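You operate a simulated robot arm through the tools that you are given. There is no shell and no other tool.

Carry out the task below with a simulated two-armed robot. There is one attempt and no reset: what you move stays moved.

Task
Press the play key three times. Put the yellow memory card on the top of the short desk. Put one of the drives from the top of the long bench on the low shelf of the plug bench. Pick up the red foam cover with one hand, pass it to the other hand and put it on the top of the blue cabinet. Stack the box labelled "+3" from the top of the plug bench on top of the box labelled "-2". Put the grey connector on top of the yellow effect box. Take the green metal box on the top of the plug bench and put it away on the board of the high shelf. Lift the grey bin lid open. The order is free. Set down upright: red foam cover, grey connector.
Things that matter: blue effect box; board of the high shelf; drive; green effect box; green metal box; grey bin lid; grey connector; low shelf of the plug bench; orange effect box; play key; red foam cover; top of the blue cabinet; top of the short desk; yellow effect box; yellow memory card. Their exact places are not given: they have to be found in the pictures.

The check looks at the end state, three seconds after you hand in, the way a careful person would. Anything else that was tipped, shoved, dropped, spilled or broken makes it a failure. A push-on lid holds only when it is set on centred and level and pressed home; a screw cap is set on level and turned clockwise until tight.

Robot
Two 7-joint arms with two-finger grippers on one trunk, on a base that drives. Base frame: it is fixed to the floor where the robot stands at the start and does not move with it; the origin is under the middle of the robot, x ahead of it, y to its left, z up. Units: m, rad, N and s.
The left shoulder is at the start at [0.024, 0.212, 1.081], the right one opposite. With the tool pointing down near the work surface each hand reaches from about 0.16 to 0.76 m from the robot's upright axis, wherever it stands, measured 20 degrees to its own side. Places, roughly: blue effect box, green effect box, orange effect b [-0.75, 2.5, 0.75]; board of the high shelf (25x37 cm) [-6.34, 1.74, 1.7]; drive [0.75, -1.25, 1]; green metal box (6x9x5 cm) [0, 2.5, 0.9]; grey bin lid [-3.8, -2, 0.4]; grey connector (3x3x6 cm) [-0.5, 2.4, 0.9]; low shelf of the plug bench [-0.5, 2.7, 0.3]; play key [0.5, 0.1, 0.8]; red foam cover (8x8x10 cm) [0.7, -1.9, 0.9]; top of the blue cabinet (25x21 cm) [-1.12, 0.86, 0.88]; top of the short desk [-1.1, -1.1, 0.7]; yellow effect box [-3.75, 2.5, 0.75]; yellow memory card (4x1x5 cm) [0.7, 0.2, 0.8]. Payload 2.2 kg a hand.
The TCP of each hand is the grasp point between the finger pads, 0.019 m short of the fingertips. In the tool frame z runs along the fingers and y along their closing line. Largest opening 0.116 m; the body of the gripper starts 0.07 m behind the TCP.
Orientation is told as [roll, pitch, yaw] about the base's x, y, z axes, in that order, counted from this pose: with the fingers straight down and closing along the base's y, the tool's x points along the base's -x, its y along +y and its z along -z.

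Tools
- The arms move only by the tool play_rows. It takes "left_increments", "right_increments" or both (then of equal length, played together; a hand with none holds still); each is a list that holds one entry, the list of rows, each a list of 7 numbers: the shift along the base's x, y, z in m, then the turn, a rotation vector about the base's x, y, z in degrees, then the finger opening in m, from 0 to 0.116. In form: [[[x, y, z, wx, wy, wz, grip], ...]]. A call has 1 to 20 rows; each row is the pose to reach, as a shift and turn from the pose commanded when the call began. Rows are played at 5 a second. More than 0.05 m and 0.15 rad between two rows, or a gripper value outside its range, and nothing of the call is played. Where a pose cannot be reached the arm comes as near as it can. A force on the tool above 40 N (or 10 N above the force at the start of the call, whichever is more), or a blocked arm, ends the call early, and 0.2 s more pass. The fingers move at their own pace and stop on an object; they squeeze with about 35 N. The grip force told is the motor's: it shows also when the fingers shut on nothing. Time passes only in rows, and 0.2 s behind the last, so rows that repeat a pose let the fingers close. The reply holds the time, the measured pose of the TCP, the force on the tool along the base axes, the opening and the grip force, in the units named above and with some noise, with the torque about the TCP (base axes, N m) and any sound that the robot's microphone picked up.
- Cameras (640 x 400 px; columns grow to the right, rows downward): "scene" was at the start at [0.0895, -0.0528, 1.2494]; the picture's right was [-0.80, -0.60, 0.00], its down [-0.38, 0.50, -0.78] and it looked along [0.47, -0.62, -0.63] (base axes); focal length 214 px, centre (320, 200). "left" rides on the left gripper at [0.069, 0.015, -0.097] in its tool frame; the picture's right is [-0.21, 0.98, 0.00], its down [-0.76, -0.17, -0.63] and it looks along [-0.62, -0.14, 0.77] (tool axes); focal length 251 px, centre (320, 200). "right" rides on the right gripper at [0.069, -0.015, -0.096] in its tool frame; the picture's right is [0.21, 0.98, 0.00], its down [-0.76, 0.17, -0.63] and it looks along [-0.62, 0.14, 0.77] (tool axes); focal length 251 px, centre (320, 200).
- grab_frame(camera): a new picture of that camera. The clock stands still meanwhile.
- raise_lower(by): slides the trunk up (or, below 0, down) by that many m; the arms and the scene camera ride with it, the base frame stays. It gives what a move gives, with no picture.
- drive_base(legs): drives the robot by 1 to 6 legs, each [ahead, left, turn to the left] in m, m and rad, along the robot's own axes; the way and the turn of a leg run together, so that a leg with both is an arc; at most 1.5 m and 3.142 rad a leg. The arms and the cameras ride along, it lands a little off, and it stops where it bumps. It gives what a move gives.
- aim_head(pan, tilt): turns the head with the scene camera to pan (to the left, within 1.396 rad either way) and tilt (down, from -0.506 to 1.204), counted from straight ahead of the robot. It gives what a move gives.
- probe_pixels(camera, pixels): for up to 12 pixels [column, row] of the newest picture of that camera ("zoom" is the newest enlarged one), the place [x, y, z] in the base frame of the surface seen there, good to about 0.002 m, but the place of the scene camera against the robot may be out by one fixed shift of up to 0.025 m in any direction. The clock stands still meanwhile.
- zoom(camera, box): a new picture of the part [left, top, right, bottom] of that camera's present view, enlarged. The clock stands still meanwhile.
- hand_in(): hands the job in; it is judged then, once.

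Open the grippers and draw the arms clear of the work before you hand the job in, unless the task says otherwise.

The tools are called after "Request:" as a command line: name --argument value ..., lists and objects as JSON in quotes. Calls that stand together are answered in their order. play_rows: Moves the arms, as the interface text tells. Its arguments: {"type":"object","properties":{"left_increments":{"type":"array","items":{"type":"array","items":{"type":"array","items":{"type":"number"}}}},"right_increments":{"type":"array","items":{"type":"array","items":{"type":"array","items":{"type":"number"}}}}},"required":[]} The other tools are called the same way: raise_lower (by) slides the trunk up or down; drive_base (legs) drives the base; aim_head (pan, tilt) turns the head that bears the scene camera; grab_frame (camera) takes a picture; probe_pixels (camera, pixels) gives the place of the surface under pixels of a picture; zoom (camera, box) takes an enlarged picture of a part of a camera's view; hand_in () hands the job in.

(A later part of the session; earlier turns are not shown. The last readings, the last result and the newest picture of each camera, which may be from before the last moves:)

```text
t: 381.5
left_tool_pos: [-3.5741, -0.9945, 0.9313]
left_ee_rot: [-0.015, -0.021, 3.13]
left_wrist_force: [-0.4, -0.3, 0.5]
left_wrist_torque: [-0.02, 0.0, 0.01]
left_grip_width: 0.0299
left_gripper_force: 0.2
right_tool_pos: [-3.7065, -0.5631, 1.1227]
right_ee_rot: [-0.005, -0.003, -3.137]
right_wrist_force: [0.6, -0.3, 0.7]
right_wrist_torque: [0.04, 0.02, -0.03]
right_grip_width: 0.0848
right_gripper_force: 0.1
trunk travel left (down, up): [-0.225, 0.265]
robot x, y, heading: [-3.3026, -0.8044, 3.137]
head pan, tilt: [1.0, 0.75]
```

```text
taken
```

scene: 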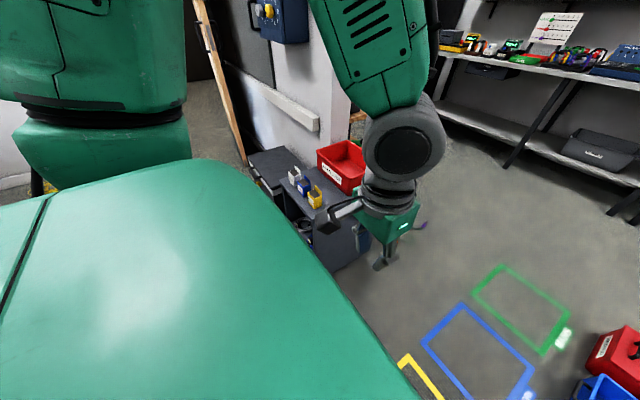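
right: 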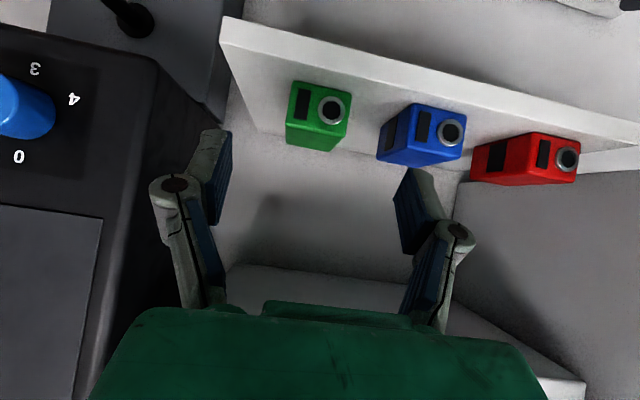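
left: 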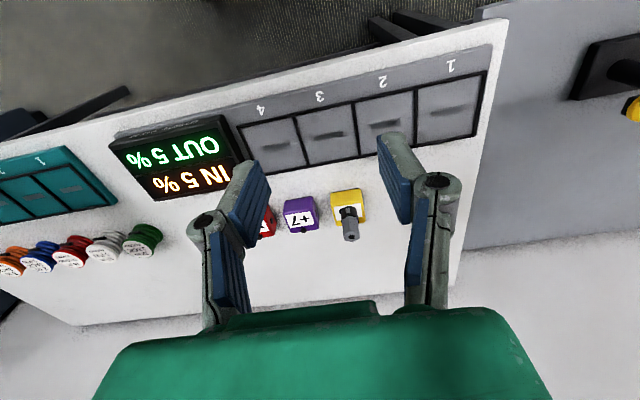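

I raise the left hand for clearance over the cabinet items, then strafe left (−y) in two legs toward y≈−1.8 with x≈−3.31, watching for bumps.

Request:
play_rows --left_increments '[[[0, 0, 0.04, 0, 0, 0, 0.03], [0, 0, 0.08, 0, 0, 0, 0.03], [0, 0, 0.12, 0, 0, 0, 0.03], [0, 0, 0.16, 0, 0, 0, 0.03], [0, 0, 0.2, 0, 0, 0, 0.03]]]'

Request:
drive_base --legs '[[0.01, 0.5, 0]]'

Request:
grab_frame --camera "left"

Request:
aim_head --pan 1.39 --tilt 0.9

Request:
grab_frame --camera "scene"

```text
t: 382.7
left_tool_pos: [-3.5725, -0.9954, 1.1309]
left_ee_rot: [-0.015, -0.02, 3.13]
left_wrist_force: [-0.7, -0.5, 0.5]
left_wrist_torque: [-0.02, 0.02, 0.0]
left_grip_width: 0.0303
left_gripper_force: 0.0
right_tool_pos: [-3.707, -0.5641, 1.1218]
right_ee_rot: [-0.005, -0.004, -3.137]
right_wrist_force: [-0.3, 0.5, -0.9]
right_wrist_torque: [0.02, 0.02, -0.03]
right_grip_width: 0.085
right_gripper_force: 0.1
trunk travel left (down, up): [-0.225, 0.265]
robot x, y, heading: [-3.3042, -0.8012, 3.141]
head pan, tilt: [1.0, 0.75]
```

```text
t: 385.7
left_tool_pos: [-3.5865, -1.4811, 1.1328]
left_ee_rot: [-0.002, -0.021, 3.123]
left_wrist_force: [-0.1, 0.3, 1.5]
left_wrist_torque: [-0.08, 0.01, 0.04]
left_grip_width: 0.0301
left_gripper_force: 0.1
right_tool_pos: [-3.7201, -1.049, 1.1196]
right_ee_rot: [0.008, -0.005, -3.14]
right_wrist_force: [-0.6, 1.8, 0.0]
right_wrist_torque: [-0.1, 0.01, 0.0]
right_grip_width: 0.085
right_gripper_force: 0.0
trunk travel left (down, up): [-0.225, 0.265]
robot x, y, heading: [-3.32, -1.3053, 3.131]
head pan, tilt: [1.0, 0.75]
```

```text
taken
```

left: 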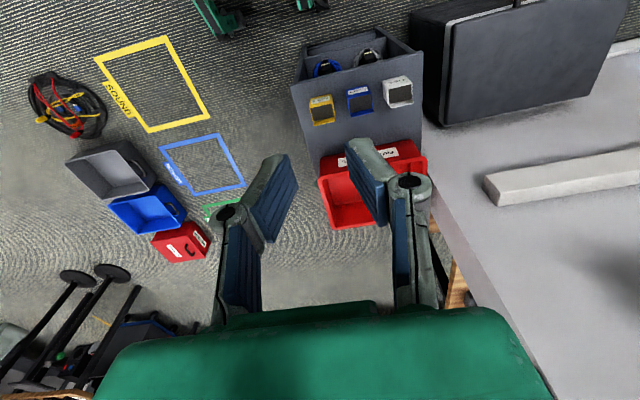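

```text
t: 386.6
left_tool_pos: [-3.5846, -1.4851, 1.1308]
left_ee_rot: [-0.006, -0.021, 3.124]
left_wrist_force: [0.1, 0.6, -0.4]
left_wrist_torque: [0.01, 0.02, 0.04]
left_grip_width: 0.03
left_gripper_force: 0.0
right_tool_pos: [-3.7177, -1.0523, 1.1211]
right_ee_rot: [0.002, -0.005, 3.141]
right_wrist_force: [0.0, 0.3, 0.6]
right_wrist_torque: [-0.05, -0.01, -0.01]
right_grip_width: 0.0851
right_gripper_force: 0.1
trunk travel left (down, up): [-0.225, 0.265]
robot x, y, heading: [-3.3196, -1.3045, 3.126]
head pan, tilt: [1.389, 0.901]
```

```text
taken
```

scene: 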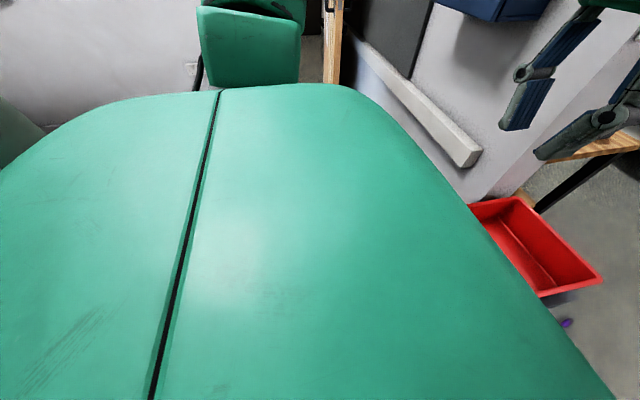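

I probe the base pods visible at the top of the left wrist view, and the bin lid's corners.

Request:
probe_pixels --camera "left" --pixels '[[210, 20], [235, 15], [300, 5], [320, 3], [448, 25], [445, 125], [590, 95], [612, 10], [525, 60], [425, 60], [520, 3], [360, 95]]'

```text
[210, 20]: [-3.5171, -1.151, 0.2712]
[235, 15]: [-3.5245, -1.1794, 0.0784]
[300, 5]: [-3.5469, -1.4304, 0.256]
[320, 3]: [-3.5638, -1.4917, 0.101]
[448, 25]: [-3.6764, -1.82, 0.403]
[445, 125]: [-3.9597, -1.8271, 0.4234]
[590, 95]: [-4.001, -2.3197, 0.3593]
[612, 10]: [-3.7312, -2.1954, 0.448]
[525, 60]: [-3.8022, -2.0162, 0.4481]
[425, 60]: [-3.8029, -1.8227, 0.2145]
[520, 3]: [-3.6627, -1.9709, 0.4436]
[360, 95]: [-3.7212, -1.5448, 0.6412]
```

Base footprint is about ±0.24×0.2 m. Lid: x −3.676…−3.99, y −1.82…−2.21, top z 0.448; handle near (−3.66,−1.97,0.44). I strafe the remaining 0.5 m.

Request:
drive_base --legs '[[0, 0.5, 0.01]]'

Request:
play_rows --left_increments '[[[0, 0, 0, 0, 0, 0, 0.03], [0, 0, 0, 0, 0, 0, 0.03], [0, 0, 0, 0, 0, 0, 0.03], [0, 0, 0, 0, 0, 0, 0.03], [0, 0, 0, 0, 0, 0, 0.03], [0, 0, 0, 0, 0, 0, 0.03], [0, 0, 0, 0, 0, 0, 0.03], [0, 0, 0, 0, 0, 0, 0.03], [0, 0, 0, 0, 0, 0, 0.03], [0, 0, 0, 0, 0, 0, 0.03], [0, 0, 0, 0, 0, 0, 0.03], [0, 0, 0, 0, 0, 0, 0.03], [0, 0, 0, 0, 0, 0, 0.03], [0, 0, 0, 0, 0, 0, 0.03], [0, 0, 0, 0, 0, 0, 0.03], [0, 0, 0, 0, 0, 0, 0.03]]]'

Request:
grab_frame --camera "left"

Request:
aim_head --pan 0.3 --tilt 0.9

Request:
grab_frame --camera "scene"

```text
t: 389.5
left_tool_pos: [-3.5835, -1.9965, 1.1304]
left_ee_rot: [-0.016, -0.022, 3.136]
left_wrist_force: [-0.8, -0.7, -0.3]
left_wrist_torque: [0.01, -0.03, 0.0]
left_grip_width: 0.0301
left_gripper_force: 0.1
right_tool_pos: [-3.7228, -1.5648, 1.1245]
right_ee_rot: [-0.004, -0.005, -3.13]
right_wrist_force: [-0.3, 0.2, 0.5]
right_wrist_torque: [0.01, -0.01, 0.0]
right_grip_width: 0.085
right_gripper_force: 0.0
trunk travel left (down, up): [-0.225, 0.265]
robot x, y, heading: [-3.3184, -1.8008, -3.137]
head pan, tilt: [1.389, 0.901]
```

```text
t: 392.9
left_tool_pos: [-3.5818, -1.9978, 1.1318]
left_ee_rot: [-0.016, -0.025, 3.138]
left_wrist_force: [0.3, 0.1, 0.5]
left_wrist_torque: [0.0, 0.03, 0.0]
left_grip_width: 0.03
left_gripper_force: 0.1
right_tool_pos: [-3.7218, -1.5673, 1.124]
right_ee_rot: [-0.005, -0.006, -3.127]
right_wrist_force: [-0.4, 0.1, 0.3]
right_wrist_torque: [-0.05, -0.03, 0.0]
right_grip_width: 0.085
right_gripper_force: 0.0
trunk travel left (down, up): [-0.225, 0.265]
robot x, y, heading: [-3.3172, -1.7992, -3.134]
head pan, tilt: [1.389, 0.901]
```

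```text
taken
```

left: 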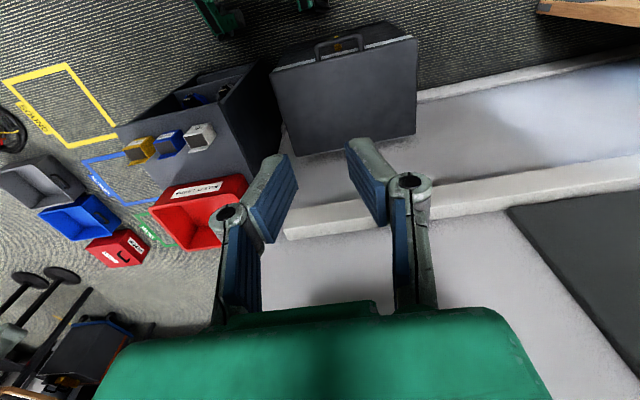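

```text
t: 394.2
left_tool_pos: [-3.582, -1.9973, 1.1306]
left_ee_rot: [-0.013, -0.025, 3.139]
left_wrist_force: [0.2, 0.0, 0.2]
left_wrist_torque: [0.01, -0.04, -0.01]
left_grip_width: 0.0302
left_gripper_force: 0.1
right_tool_pos: [-3.7201, -1.5663, 1.1243]
right_ee_rot: [-0.006, -0.01, -3.127]
right_wrist_force: [-0.1, 0.0, 1.0]
right_wrist_torque: [0.01, -0.02, -0.01]
right_grip_width: 0.0851
right_gripper_force: 0.0
trunk travel left (down, up): [-0.225, 0.265]
robot x, y, heading: [-3.3187, -1.7993, -3.136]
head pan, tilt: [0.3, 0.901]
```

```text
taken
```

scene: 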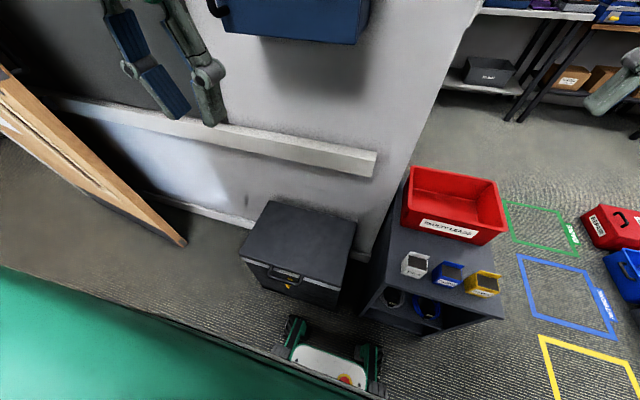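

I'm in front of the bin without a bump. I zoom on the lid, handle and knob from both cameras.

Request:
zoom --camera "left" --box '[255, 10, 435, 165]'

Request:
zoom --camera "scene" --box '[225, 190, 375, 320]'

Request:
probe_pixels --camera "scene" --pixels '[[240, 150], [300, 150], [240, 130], [260, 200], [300, 215], [285, 272], [287, 285], [250, 245], [330, 280], [290, 205], [240, 170]]'

```text
2.58 times, centred on (345, 88) of left
```

zoom: 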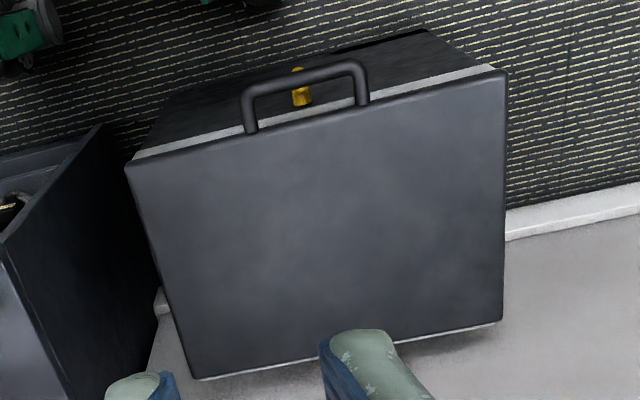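

```text
3.08 times, centred on (300, 255) of scene
```

zoom: 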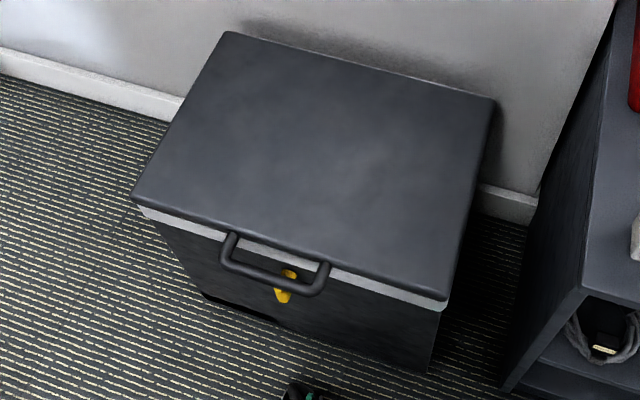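

```text
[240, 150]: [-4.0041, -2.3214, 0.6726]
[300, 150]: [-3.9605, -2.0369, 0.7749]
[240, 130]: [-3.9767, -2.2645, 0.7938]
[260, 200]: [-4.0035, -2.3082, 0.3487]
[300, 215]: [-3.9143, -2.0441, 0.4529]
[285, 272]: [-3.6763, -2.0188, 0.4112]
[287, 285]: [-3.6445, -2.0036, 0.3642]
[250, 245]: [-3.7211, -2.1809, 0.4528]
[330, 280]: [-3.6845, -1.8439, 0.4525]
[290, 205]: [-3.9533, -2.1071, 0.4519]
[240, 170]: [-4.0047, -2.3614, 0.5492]
```

Request:
zoom --camera "left" --box '[295, 15, 385, 85]'

Request:
probe_pixels --camera "zoom" --pixels '[[150, 190], [210, 165], [300, 140], [350, 125], [390, 118], [420, 160], [170, 240], [290, 210], [300, 175], [380, 190], [230, 225], [260, 195]]'

```text
5.71 times, centred on (340, 50) of left
```

zoom: 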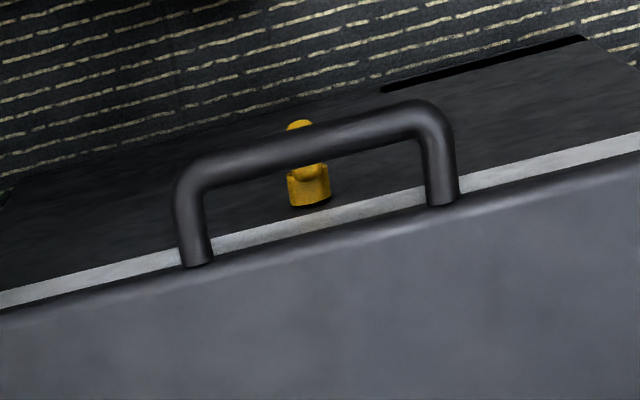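

```text
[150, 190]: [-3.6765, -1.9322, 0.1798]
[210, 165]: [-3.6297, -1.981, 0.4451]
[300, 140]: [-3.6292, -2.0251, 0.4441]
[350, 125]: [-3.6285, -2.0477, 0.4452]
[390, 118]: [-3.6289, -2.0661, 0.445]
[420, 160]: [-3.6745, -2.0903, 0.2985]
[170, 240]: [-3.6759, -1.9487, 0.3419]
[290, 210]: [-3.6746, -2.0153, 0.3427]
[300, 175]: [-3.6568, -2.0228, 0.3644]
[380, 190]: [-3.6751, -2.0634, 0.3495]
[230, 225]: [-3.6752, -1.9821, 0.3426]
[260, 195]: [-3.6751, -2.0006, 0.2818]
```

Handle bar: centre x≈−3.629, z≈0.438, y −1.97…−2.07, ~3 cm gap to the lid edge. I'll pinch it from above with the fingertips, closing along x. I yaw the left hand by 90° while moving above it.

Request:
play_rows --left_increments '[[[-0.004, -0.002, -0.02, 0, 0, 8, 0.04], [-0.008, -0.004, -0.04, 0, 0, 16, 0.04], [-0.012, -0.006, -0.06, 0, 0, 24, 0.04], [-0.016, -0.008, -0.08, 0, 0, 32, 0.04], [-0.02, -0.01, -0.1, 0, 0, 40, 0.04], [-0.024, -0.012, -0.12, 0, 0, 48, 0.04], [-0.028, -0.014, -0.14, 0, 0, 56, 0.04], [-0.032, -0.016, -0.16, 0, 0, 64, 0.04], [-0.036, -0.018, -0.18, 0, 0, 72, 0.04], [-0.04, -0.02, -0.2, 0, 0, 80, 0.04], [-0.044, -0.023, -0.22, 0, 0, 86, 0.04], [-0.047, -0.025, -0.24, 0, 0, 90, 0.04], [-0.047, -0.025, -0.24, 0, 0, 90, 0.04]]]'

Request:
grab_frame --camera "left"

Request:
grab_frame --camera "scene"

```text
t: 397.0
left_tool_pos: [-3.6283, -2.0215, 0.8897]
left_ee_rot: [-0.012, -0.026, -1.573]
left_wrist_force: [0.4, 1.3, 0.7]
left_wrist_torque: [0.0, -0.02, 0.0]
left_grip_width: 0.0402
left_gripper_force: 0.1
right_tool_pos: [-3.7211, -1.566, 1.1251]
right_ee_rot: [-0.006, -0.006, -3.129]
right_wrist_force: [-0.5, -0.3, 0.1]
right_wrist_torque: [0.01, 0.02, 0.02]
right_grip_width: 0.085
right_gripper_force: 0.0
trunk travel left (down, up): [-0.225, 0.265]
robot x, y, heading: [-3.3234, -1.8007, -3.139]
head pan, tilt: [0.3, 0.901]
```

```text
taken
```

left: 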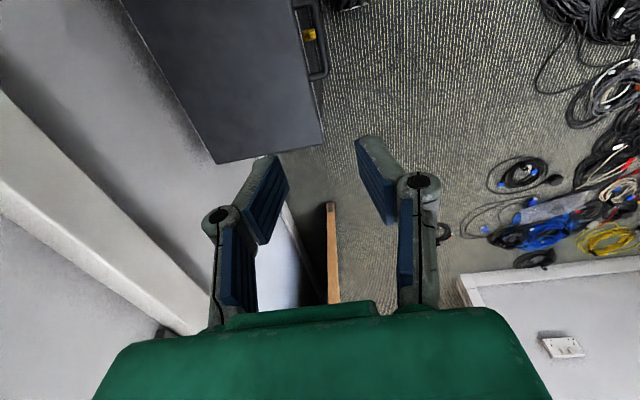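

```text
taken
```

scene: 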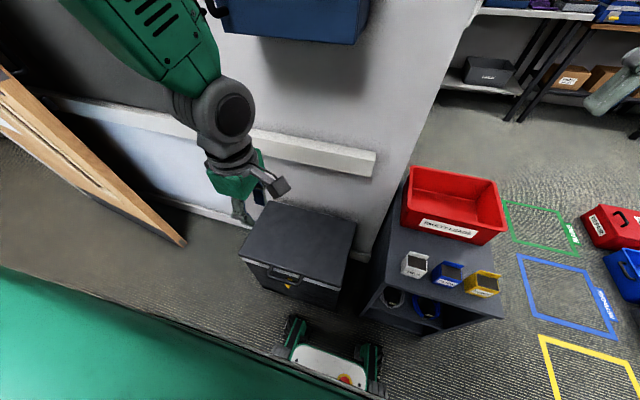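

The hand is above the handle. I descend to z≈0.53 and look again.

Request:
play_rows --left_increments '[[[0, 0, -0.045, 0, 0, 0, 0.04], [0, 0, -0.09, 0, 0, 0, 0.04], [0, 0, -0.135, 0, 0, 0, 0.04], [0, 0, -0.18, 0, 0, 0, 0.04], [0, 0, -0.225, 0, 0, 0, 0.04], [0, 0, -0.27, 0, 0, 0, 0.04], [0, 0, -0.315, 0, 0, 0, 0.04], [0, 0, -0.35, 0, 0, 0, 0.04], [0, 0, -0.36, 0, 0, 0, 0.04], [0, 0, -0.36, 0, 0, 0, 0.04]]]'

Request:
grab_frame --camera "left"

Request:
grab_frame --camera "scene"

```text
t: 399.2
left_tool_pos: [-3.6316, -2.0219, 0.5311]
left_ee_rot: [-0.014, -0.025, -1.577]
left_wrist_force: [0.4, 0.3, -0.2]
left_wrist_torque: [-0.02, 0.03, -0.02]
left_grip_width: 0.0399
left_gripper_force: 0.0
right_tool_pos: [-3.7215, -1.566, 1.1247]
right_ee_rot: [-0.005, -0.009, -3.128]
right_wrist_force: [-0.4, 0.0, -0.8]
right_wrist_torque: [0.03, 0.0, 0.01]
right_grip_width: 0.0848
right_gripper_force: 0.0
trunk travel left (down, up): [-0.225, 0.265]
robot x, y, heading: [-3.3195, -1.7992, -3.142]
head pan, tilt: [0.3, 0.901]
```

```text
taken
```

left: 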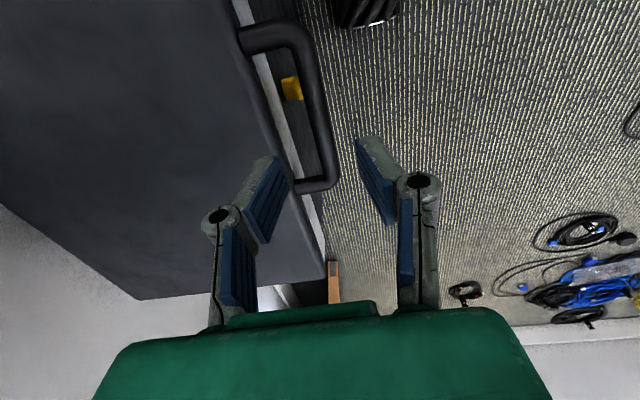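

```text
taken
```

scene: 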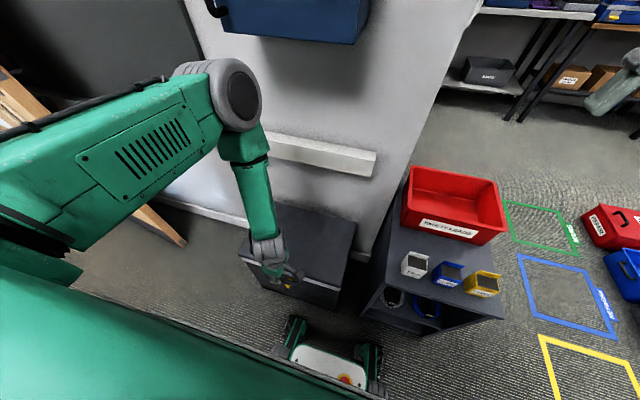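

Request:
probe_pixels --camera "left" --pixels '[[305, 60], [312, 90], [320, 120], [326, 150], [328, 180], [290, 36], [270, 110], [255, 70], [292, 90], [285, 150], [300, 120], [300, 186]]'

Request:
zoom --camera "left" --box '[220, 10, 400, 220]'

```text
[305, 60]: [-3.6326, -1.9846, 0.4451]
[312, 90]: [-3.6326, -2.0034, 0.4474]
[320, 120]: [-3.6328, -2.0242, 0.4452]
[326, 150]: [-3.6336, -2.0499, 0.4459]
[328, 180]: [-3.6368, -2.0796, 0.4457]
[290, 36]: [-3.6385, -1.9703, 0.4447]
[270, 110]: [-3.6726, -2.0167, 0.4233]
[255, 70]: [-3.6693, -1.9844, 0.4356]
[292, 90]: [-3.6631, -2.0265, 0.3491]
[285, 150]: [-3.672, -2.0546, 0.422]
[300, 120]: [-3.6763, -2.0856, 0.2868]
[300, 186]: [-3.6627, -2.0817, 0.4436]
```

```text
1.90 times, centred on (310, 115) of left
```

zoom: 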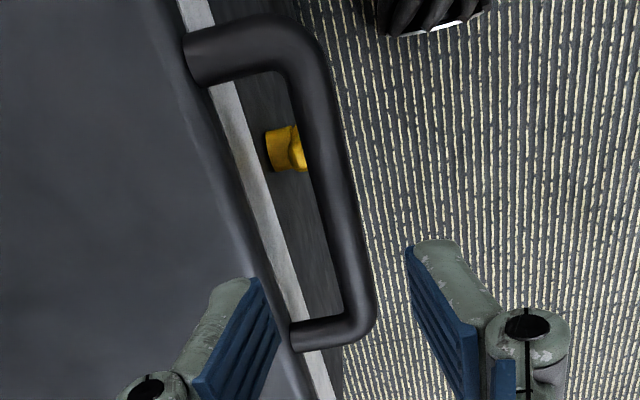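

Bar centre line x≈−3.6335, lid edge x≈−3.668 (2.7 cm gap). I narrow the opening to 0.03 and descend so the fingertips just pass the bar (TCP z≈0.447), then close.

Request:
play_rows --left_increments '[[[-0.001, -0.002, -0.02, 0, 0, 0, 0.03], [-0.002, -0.002, -0.04, 0, 0, 0, 0.03], [-0.002, -0.002, -0.06, 0, 0, 0, 0.03], [-0.002, -0.002, -0.075, 0, 0, 0, 0.03], [-0.002, -0.002, -0.084, 0, 0, 0, 0.03], [-0.002, -0.002, -0.084, 0, 0, 0, 0.03]]]'

Request:
grab_frame --camera "left"

```text
t: 400.6
left_tool_pos: [-3.6298, -2.0244, 0.4466]
left_ee_rot: [-0.014, -0.026, -1.575]
left_wrist_force: [0.1, 1.0, 0.1]
left_wrist_torque: [0.01, 0.02, 0.02]
left_grip_width: 0.0302
left_gripper_force: 0.1
right_tool_pos: [-3.7223, -1.5663, 1.1244]
right_ee_rot: [-0.007, -0.008, -3.126]
right_wrist_force: [-0.3, -0.6, -1.1]
right_wrist_torque: [0.01, -0.03, 0.02]
right_grip_width: 0.085
right_gripper_force: 0.1
trunk travel left (down, up): [-0.225, 0.265]
robot x, y, heading: [-3.3164, -1.7983, -3.136]
head pan, tilt: [0.3, 0.901]
```

```text
taken
```

left: 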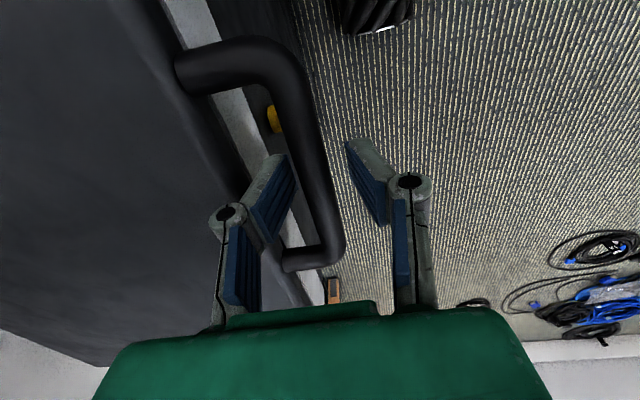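

The bar is between the fingertips. I close on it.

Request:
play_rows --left_increments '[[[0, 0, 0, 0, 0, 0, 0.022], [0, 0, 0, 0, 0, 0, 0.015], [0, 0, 0, 0, 0, 0, 0.008], [0, 0, 0, 0, 0, 0, 0.004], [0, 0, 0, 0, 0, 0, 0.004]]]'

Request:
grab_frame --camera "left"

```text
t: 401.8
left_tool_pos: [-3.6345, -2.0232, 0.4472]
left_ee_rot: [-0.018, -0.027, -1.573]
left_wrist_force: [-21.7, 1.2, -2.4]
left_wrist_torque: [0.01, 0.23, 0.58]
left_grip_width: 0.0133
left_gripper_force: 39.5
right_tool_pos: [-3.722, -1.5655, 1.1243]
right_ee_rot: [-0.006, -0.008, -3.129]
right_wrist_force: [-0.4, -0.6, 1.9]
right_wrist_torque: [0.05, 0.03, 0.0]
right_grip_width: 0.085
right_gripper_force: 0.1
trunk travel left (down, up): [-0.225, 0.265]
robot x, y, heading: [-3.3232, -1.8031, -3.141]
head pan, tilt: [0.3, 0.901]
```

```text
taken
```

left: 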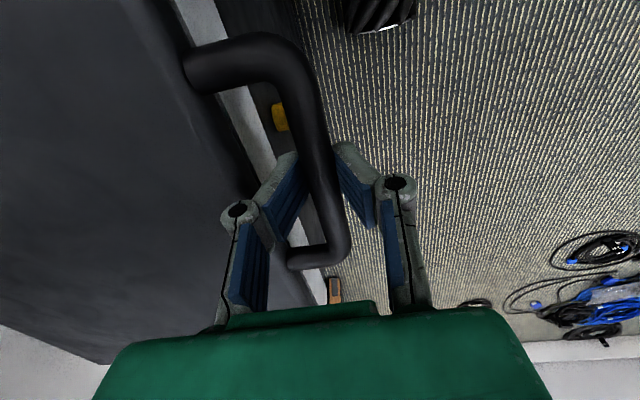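

Bar held (0.013 m). I relieve the 22 N side load by moving −4 mm in x, then lift 2 cm and check the force.

Request:
play_rows --left_increments '[[[-0.002, 0, 0, 0, 0, 0, 0.004], [-0.004, 0, 0, 0, 0, 0, 0.004], [-0.004, 0, 0.003, 0, 0, 0, 0.004], [-0.004, 0, 0.006, 0, 0, 0, 0.004]]]'

```text
t: 402.8
left_tool_pos: [-3.6342, -2.0233, 0.4528]
left_ee_rot: [-0.013, -0.026, -1.575]
left_wrist_force: [-8.8, -1.2, -2.6]
left_wrist_torque: [-0.51, 0.03, 0.45]
left_grip_width: 0.0131
left_gripper_force: 39.0
right_tool_pos: [-3.7227, -1.5661, 1.1235]
right_ee_rot: [-0.007, -0.006, -3.128]
right_wrist_force: [0.4, -0.5, 0.7]
right_wrist_torque: [-0.02, -0.02, 0.04]
right_grip_width: 0.0851
right_gripper_force: 0.0
trunk travel left (down, up): [-0.225, 0.265]
robot x, y, heading: [-3.3199, -1.8023, -3.14]
head pan, tilt: [0.3, 0.901]
```

The lid seems to follow with little force. I lift further along the hinge arc (to ~10°).

Request:
play_rows --left_increments '[[[-0.001, 0, 0.012, 0, 0, 0, 0.004], [-0.002, 0, 0.024, 0, 0, 0, 0.004], [-0.003, 0, 0.036, 0, 0, 0, 0.004], [-0.005, 0, 0.05, 0, 0, 0, 0.004]]]'

Request:
grab_frame --camera "left"

Request:
zoom --camera "scene" --box '[225, 170, 385, 320]'

```text
t: 403.8
left_tool_pos: [-3.641, -2.0238, 0.5031]
left_ee_rot: [-0.016, -0.026, -1.576]
left_wrist_force: [-10.5, 0.3, -3.0]
left_wrist_torque: [-0.36, 0.04, 0.52]
left_grip_width: 0.0119
left_gripper_force: 38.7
right_tool_pos: [-3.7225, -1.5662, 1.1238]
right_ee_rot: [-0.006, -0.007, -3.127]
right_wrist_force: [-0.3, -0.1, 0.8]
right_wrist_torque: [-0.02, 0.01, 0.01]
right_grip_width: 0.0851
right_gripper_force: 0.1
trunk travel left (down, up): [-0.225, 0.265]
robot x, y, heading: [-3.3212, -1.7991, -3.138]
head pan, tilt: [0.3, 0.901]
```

```text
taken
```

left: 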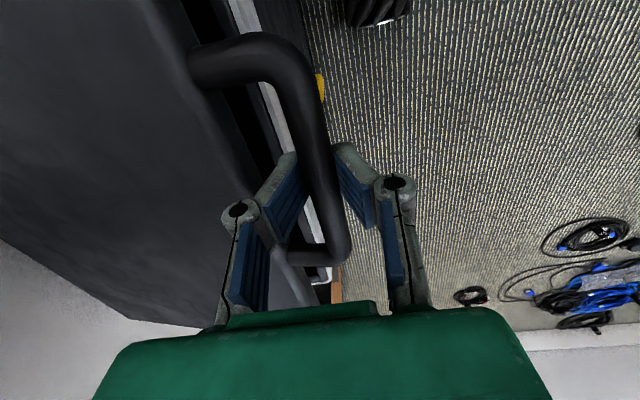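

```text
2.67 times, centred on (305, 245) of scene
```

zoom: 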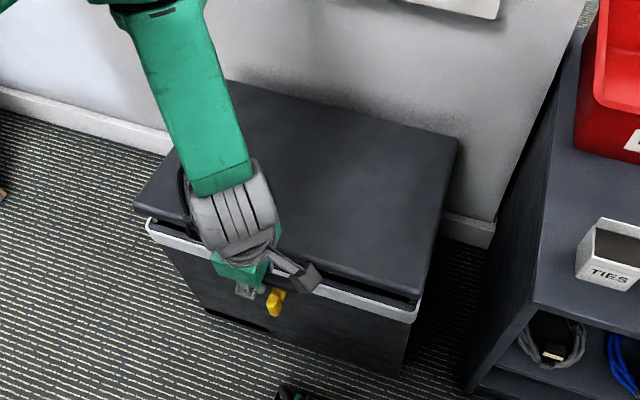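

The lid is opening (gap visible at the rim) with only a few newtons. I continue along the arc to ~40°.

Request:
play_rows --left_increments '[[[-0.006, 0, 0.016, 0, 0, 0, 0.004], [-0.011, 0, 0.032, 0, 0, 0, 0.004], [-0.02, 0, 0.0607, 0, 0, 0, 0.004], [-0.0313, 0, 0.0882, 0, 0, 0, 0.004], [-0.0451, 0, 0.1147, 0, 0, 0, 0.004], [-0.0611, 0, 0.1398, 0, 0, 0, 0.004], [-0.0792, 0, 0.1634, 0, 0, 0, 0.004]]]'

Request:
grab_frame --camera "left"

Request:
zoom --camera "scene" --box '[205, 130, 385, 320]'

```text
t: 405.3
left_tool_pos: [-3.712, -2.0236, 0.6411]
left_ee_rot: [-0.038, -0.031, -1.573]
left_wrist_force: [-33.0, 0.8, -28.5]
left_wrist_torque: [-0.86, 0.17, 0.19]
left_grip_width: 0.0093
left_gripper_force: 36.5
right_tool_pos: [-3.7185, -1.5653, 1.1251]
right_ee_rot: [-0.006, -0.012, -3.131]
right_wrist_force: [0.0, -0.5, 0.3]
right_wrist_torque: [0.01, 0.01, 0.0]
right_grip_width: 0.0849
right_gripper_force: 0.0
trunk travel left (down, up): [-0.225, 0.265]
robot x, y, heading: [-3.3202, -1.8006, -3.138]
head pan, tilt: [0.3, 0.901]
stopped in row 7 (left hand): the force on the tool passed its limit at 43 N (the readings are from after the stop); the commanded pose is now the measured one
```

```text
taken
```

left: 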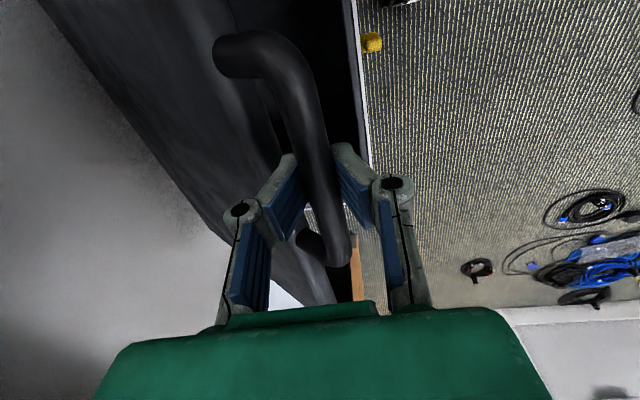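

```text
2.11 times, centred on (295, 225) of scene
```

zoom: 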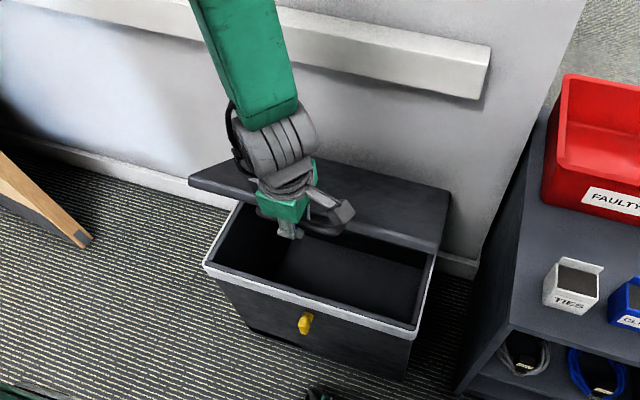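

The lid is ~38° open; my arc radius was a bit large (radial pull 43 N) and the bar has slid toward the fingertips (0.0093 m). I relieve the pull inward first.

Request:
play_rows --left_increments '[[[-0.002, 0, -0.002, 0, 0, 0, 0.004], [-0.004, 0, -0.003, 0, 0, 0, 0.004], [-0.005, 0, -0.004, 0, 0, 0, 0.004]]]'

```text
t: 406.1
left_tool_pos: [-3.7081, -2.0239, 0.6375]
left_ee_rot: [-0.021, -0.025, -1.575]
left_wrist_force: [-6.7, -6.0, -6.7]
left_wrist_torque: [-0.7, 0.03, 0.62]
left_grip_width: 0.0096
left_gripper_force: 36.7
right_tool_pos: [-3.7172, -1.5671, 1.1269]
right_ee_rot: [-0.007, -0.011, -3.128]
right_wrist_force: [-0.9, -0.3, -0.1]
right_wrist_torque: [0.0, -0.04, -0.01]
right_grip_width: 0.085
right_gripper_force: 0.1
trunk travel left (down, up): [-0.225, 0.265]
robot x, y, heading: [-3.319, -1.8008, -3.14]
head pan, tilt: [0.3, 0.901]
```

Forces are small again. I re-estimate the hinge at ≈(−3.96, 0.40), radius 0.33, and continue along that arc by ~10°.

Request:
play_rows --left_increments '[[[-0.01, 0, 0.0105, 0, 0, 0, 0.004], [-0.0205, 0, 0.0205, 0, 0, 0, 0.004], [-0.031, 0, 0.0305, 0, 0, 0, 0.004], [-0.0415, 0, 0.04, 0, 0, 0, 0.004]]]'

```text
t: 407.1
left_tool_pos: [-3.7507, -2.0236, 0.6761]
left_ee_rot: [-0.025, -0.026, -1.575]
left_wrist_force: [4.2, -6.7, 1.9]
left_wrist_torque: [-0.08, -0.02, 0.58]
left_grip_width: 0.0077
left_gripper_force: 35.1
right_tool_pos: [-3.7171, -1.5665, 1.1248]
right_ee_rot: [-0.005, -0.014, -3.128]
right_wrist_force: [0.5, -1.4, 0.3]
right_wrist_torque: [0.03, -0.01, 0.01]
right_grip_width: 0.0851
right_gripper_force: 0.0
trunk travel left (down, up): [-0.225, 0.265]
robot x, y, heading: [-3.3184, -1.8019, -3.134]
head pan, tilt: [0.3, 0.901]
```

Request:
grab_frame --camera "left"

Request:
zoom --camera "scene" --box '[205, 130, 385, 320]'

```text
taken
```

left: 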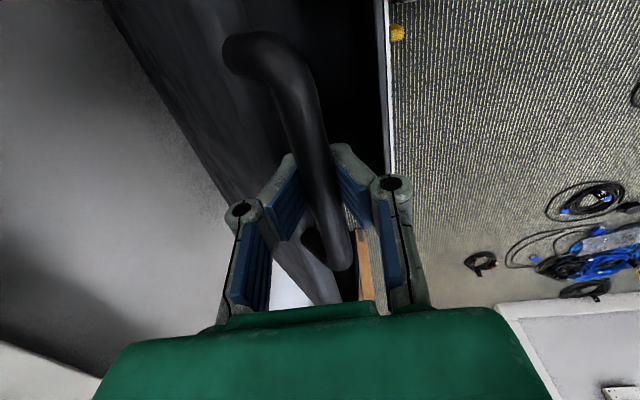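

```text
2.11 times, centred on (295, 225) of scene
```

zoom: 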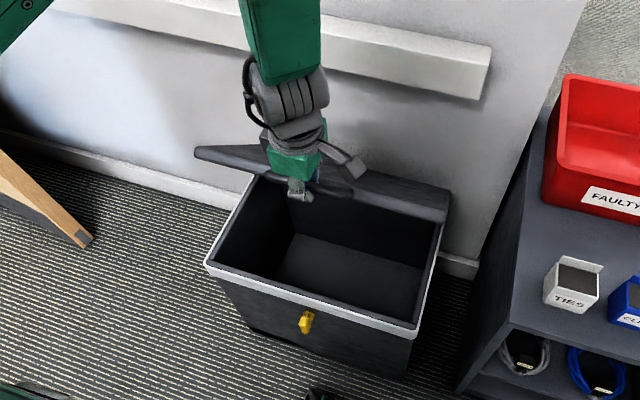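

The lid is ~45° open and the bar is still between the pads. I continue to ~60°.

Request:
play_rows --left_increments '[[[-0.0113, 0, 0.0085, 0, 0, 0, 0.004], [-0.0227, 0, 0.0165, 0, 0, 0, 0.004], [-0.0345, 0, 0.0245, 0, 0, 0, 0.004], [-0.0469, 0, 0.0315, 0, 0, 0, 0.004], [-0.059, 0, 0.038, 0, 0, 0, 0.004], [-0.072, 0, 0.044, 0, 0, 0, 0.004]]]'

Request:
grab_frame --camera "left"

Request:
zoom --camera "scene" --box '[205, 130, 385, 320]'

```text
t: 408.5
left_tool_pos: [-3.8248, -2.0232, 0.719]
left_ee_rot: [-0.021, -0.027, -1.576]
left_wrist_force: [-9.3, -6.4, -25.7]
left_wrist_torque: [-0.17, -0.16, 0.33]
left_grip_width: 0.0062
left_gripper_force: 34.4
right_tool_pos: [-3.7204, -1.5672, 1.1252]
right_ee_rot: [-0.008, -0.01, -3.13]
right_wrist_force: [-0.3, -0.9, -0.2]
right_wrist_torque: [0.0, 0.02, -0.04]
right_grip_width: 0.0851
right_gripper_force: 0.0
trunk travel left (down, up): [-0.225, 0.265]
robot x, y, heading: [-3.3232, -1.7999, -3.143]
head pan, tilt: [0.3, 0.901]
```

```text
taken
```

left: 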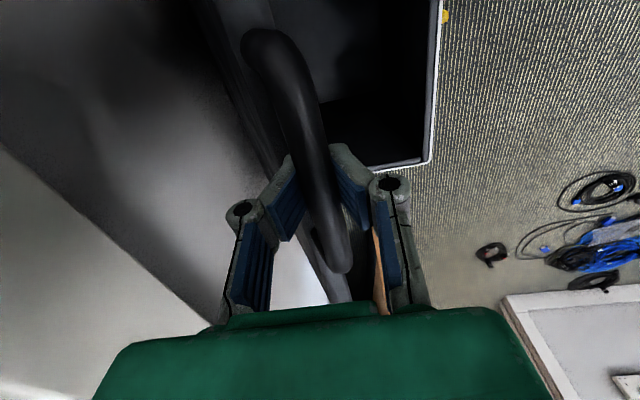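

```text
2.11 times, centred on (295, 225) of scene
```

zoom: 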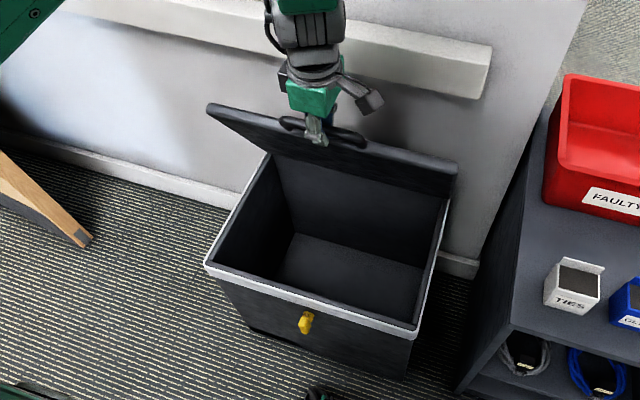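

The lid is ~60° open. The hand is ~5 mm too high (−26 N in z), so I lower slightly and then continue mostly toward −x.

Request:
play_rows --left_increments '[[[0, 0, -0.004, 0, 0, 0, 0.004], [-0.01, 0, 0.001, 0, 0, 0, 0.004], [-0.021, 0, 0.006, 0, 0, 0, 0.004], [-0.033, 0, 0.01, 0, 0, 0, 0.004]]]'

```text
t: 409.5
left_tool_pos: [-3.8569, -2.0234, 0.7306]
left_ee_rot: [-0.02, -0.025, -1.574]
left_wrist_force: [-4.0, -2.9, -19.6]
left_wrist_torque: [0.29, -0.15, 0.32]
left_grip_width: 0.006
left_gripper_force: 33.7
right_tool_pos: [-3.7203, -1.567, 1.1255]
right_ee_rot: [-0.006, -0.01, -3.129]
right_wrist_force: [-0.4, 0.7, -0.4]
right_wrist_torque: [0.04, -0.01, -0.01]
right_grip_width: 0.0851
right_gripper_force: 0.1
trunk travel left (down, up): [-0.225, 0.265]
robot x, y, heading: [-3.3187, -1.8018, -3.137]
head pan, tilt: [0.3, 0.901]
```

Request:
play_rows --left_increments '[[[-0.008, 0, -0.003, 0, 0, 0, 0.004], [-0.018, 0, -0.003, 0, 0, 0, 0.004], [-0.028, 0, -0.002, 0, 0, 0, 0.004], [-0.036, 0, -0.001, 0, 0, 0, 0.004]]]'

Request:
grab_frame --camera "left"

Request:
zoom --camera "scene" --box '[205, 110, 385, 300]'

```text
t: 410.5
left_tool_pos: [-3.8926, -2.0236, 0.7329]
left_ee_rot: [-0.023, -0.029, -1.578]
left_wrist_force: [0.6, 0.6, -2.6]
left_wrist_torque: [0.23, 0.0, 0.14]
left_grip_width: 0.0059
left_gripper_force: 28.4
right_tool_pos: [-3.7185, -1.565, 1.1267]
right_ee_rot: [-0.006, -0.011, -3.128]
right_wrist_force: [0.5, 0.1, 0.0]
right_wrist_torque: [-0.02, 0.0, 0.03]
right_grip_width: 0.0855
right_gripper_force: 0.0
trunk travel left (down, up): [-0.225, 0.265]
robot x, y, heading: [-3.3228, -1.7974, -3.14]
head pan, tilt: [0.3, 0.901]
```

```text
taken
```

left: 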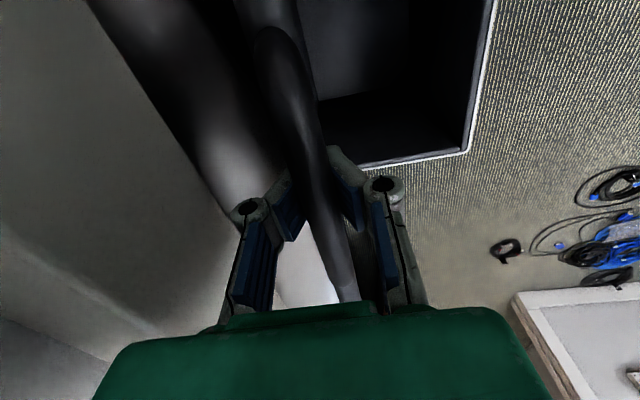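

```text
2.11 times, centred on (295, 205) of scene
```

zoom: 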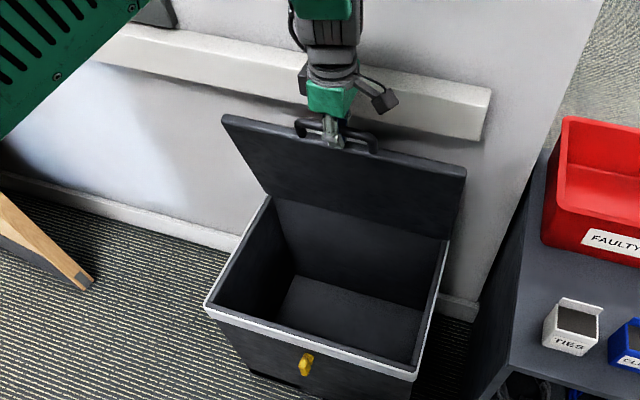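

The lid stands at ~80° and the force is almost zero. I test whether it holds by itself: open the fingers slightly and lower the hand a little so the outer finger stays beside the bar.

Request:
play_rows --left_increments '[[[0, 0, -0.006, 0, 0, 0, 0.022], [0.002, 0, -0.012, 0, 0, 0, 0.026], [0.002, 0, -0.012, 0, 0, 0, 0.026], [0.002, 0, -0.012, 0, 0, 0, 0.026]]]'

Request:
grab_frame --camera "left"

Request:
zoom --camera "scene" --box '[205, 110, 385, 300]'

```text
t: 411.5
left_tool_pos: [-3.8881, -2.0223, 0.716]
left_ee_rot: [-0.022, -0.028, -1.575]
left_wrist_force: [1.0, 0.4, 2.6]
left_wrist_torque: [0.04, -0.01, -0.04]
left_grip_width: 0.0353
left_gripper_force: 0.0
right_tool_pos: [-3.7183, -1.5653, 1.1251]
right_ee_rot: [-0.006, -0.012, -3.129]
right_wrist_force: [0.1, 0.2, 0.5]
right_wrist_torque: [0.02, -0.01, 0.0]
right_grip_width: 0.0853
right_gripper_force: 0.0
trunk travel left (down, up): [-0.225, 0.265]
robot x, y, heading: [-3.3203, -1.7985, -3.138]
head pan, tilt: [0.3, 0.901]
```

```text
taken
```

left: 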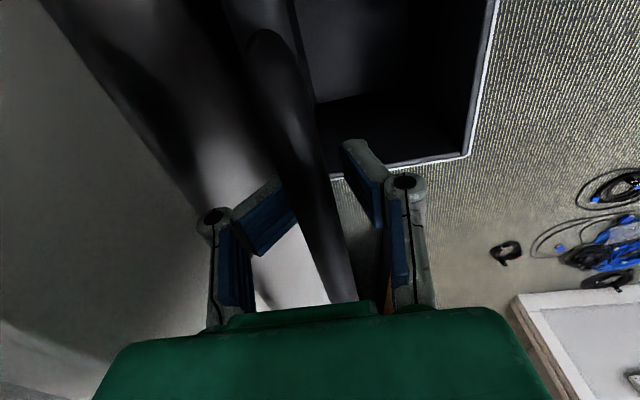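

```text
2.11 times, centred on (295, 205) of scene
```

zoom: 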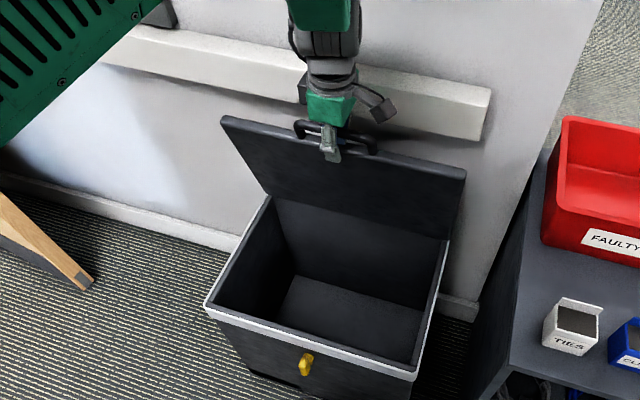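

The lid stayed where it was, with the bar not touching the outer finger, so it seems to hold. I withdraw the hand straight up slowly and check.

Request:
play_rows --left_increments '[[[0, 0, 0.008, 0, 0, 0, 0.032], [0, 0, 0.02, 0, 0, 0, 0.032], [0, 0, 0.035, 0, 0, 0, 0.032], [0, 0, 0.05, 0, 0, 0, 0.032], [0, 0, 0.06, 0, 0, 0, 0.032]]]'

Request:
zoom --camera "scene" --box '[205, 110, 385, 300]'

Request:
grab_frame --camera "left"

```text
t: 412.7
left_tool_pos: [-3.8891, -2.0213, 0.7797]
left_ee_rot: [-0.023, -0.027, -1.575]
left_wrist_force: [0.2, 0.5, -0.4]
left_wrist_torque: [-0.01, 0.0, 0.01]
left_grip_width: 0.0323
left_gripper_force: 0.1
right_tool_pos: [-3.718, -1.5638, 1.1264]
right_ee_rot: [-0.006, -0.013, -3.131]
right_wrist_force: [0.1, 0.1, 0.1]
right_wrist_torque: [0.04, -0.02, 0.01]
right_grip_width: 0.0852
right_gripper_force: 0.0
trunk travel left (down, up): [-0.225, 0.265]
robot x, y, heading: [-3.3182, -1.8004, -3.138]
head pan, tilt: [0.3, 0.901]
```

```text
2.11 times, centred on (295, 205) of scene
```

zoom: 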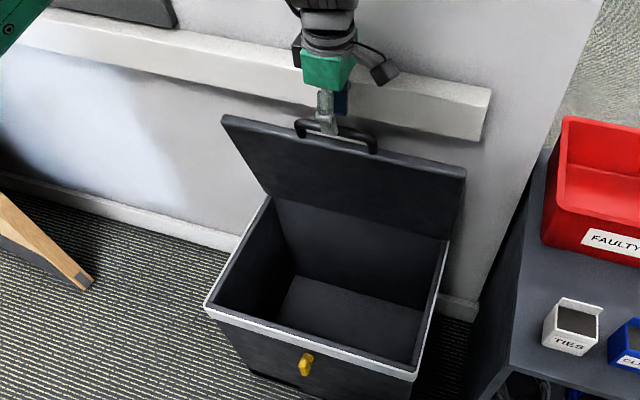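

```text
taken
```

left: 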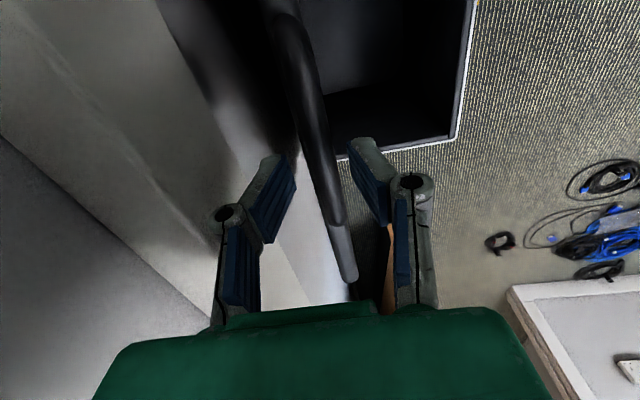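

The lid holds its position. I raise the hand further to be clear, then look at the lid's angle.

Request:
play_rows --left_increments '[[[0, 0, 0.02, 0, 0, 0, 0.032], [0, 0, 0.05, 0, 0, 0, 0.032], [0, 0, 0.09, 0, 0, 0, 0.032], [0.01, 0, 0.13, 0, 0, 0, 0.032], [0.03, 0, 0.17, 0, 0, 0, 0.032], [0.06, 0, 0.2, 0, 0, 0, 0.032], [0.1, 0, 0.22, 0, 0, 0, 0.032]]]'

Request:
grab_frame --camera "scene"

Request:
zoom --camera "scene" --box '[205, 110, 385, 300]'

Request:
probe_pixels --camera "zoom" --pixels '[[225, 120], [460, 172], [340, 145], [340, 125], [280, 150], [300, 190], [440, 230], [380, 190], [270, 195], [300, 124], [375, 145], [260, 80]]'

```text
t: 413.9
left_tool_pos: [-3.8042, -2.0235, 0.8678]
left_ee_rot: [0.17, -0.017, -1.572]
left_wrist_force: [0.1, 0.6, -0.1]
left_wrist_torque: [0.0, 0.1, -0.01]
left_grip_width: 0.0321
left_gripper_force: 0.1
right_tool_pos: [-3.7018, -1.5639, 1.1357]
right_ee_rot: [-0.003, -0.029, -3.129]
right_wrist_force: [0.6, 0.6, 0.3]
right_wrist_torque: [-0.01, 0.06, 0.02]
right_grip_width: 0.0854
right_gripper_force: 0.1
trunk travel left (down, up): [-0.225, 0.265]
robot x, y, heading: [-3.3206, -1.8003, -3.139]
head pan, tilt: [0.3, 0.901]
stopped in row 6 (left hand): the arm was blocked; the commanded pose is now the measured one
```

```text
taken
```

scene: 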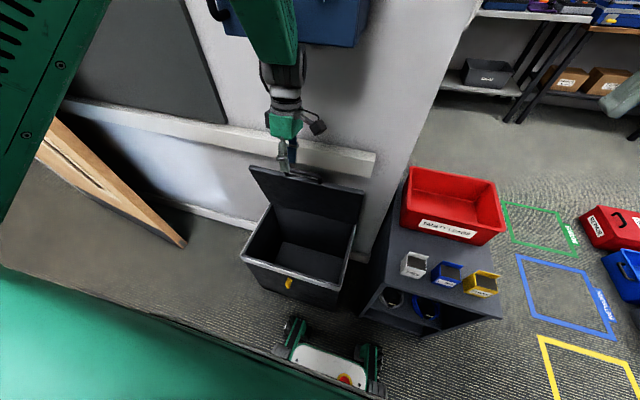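

```text
2.11 times, centred on (295, 205) of scene
```

zoom: 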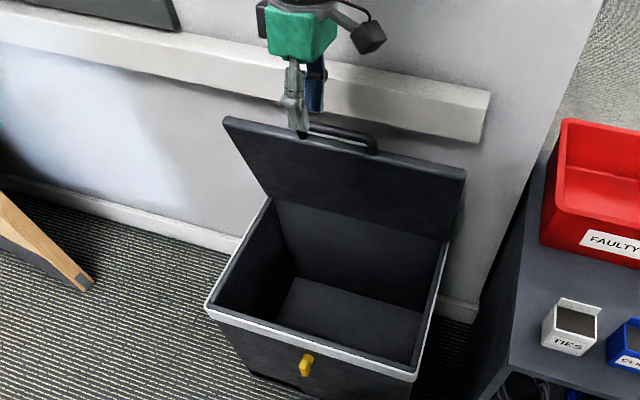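

```text
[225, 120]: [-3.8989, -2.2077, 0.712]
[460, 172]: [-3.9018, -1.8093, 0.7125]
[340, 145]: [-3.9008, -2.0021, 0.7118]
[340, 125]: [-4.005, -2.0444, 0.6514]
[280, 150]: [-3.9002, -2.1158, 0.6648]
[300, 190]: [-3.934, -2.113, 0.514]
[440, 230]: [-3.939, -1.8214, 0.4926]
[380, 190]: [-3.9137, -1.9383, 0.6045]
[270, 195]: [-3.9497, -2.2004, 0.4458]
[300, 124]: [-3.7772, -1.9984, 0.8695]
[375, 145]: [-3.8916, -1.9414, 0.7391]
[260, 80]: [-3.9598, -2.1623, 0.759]
```

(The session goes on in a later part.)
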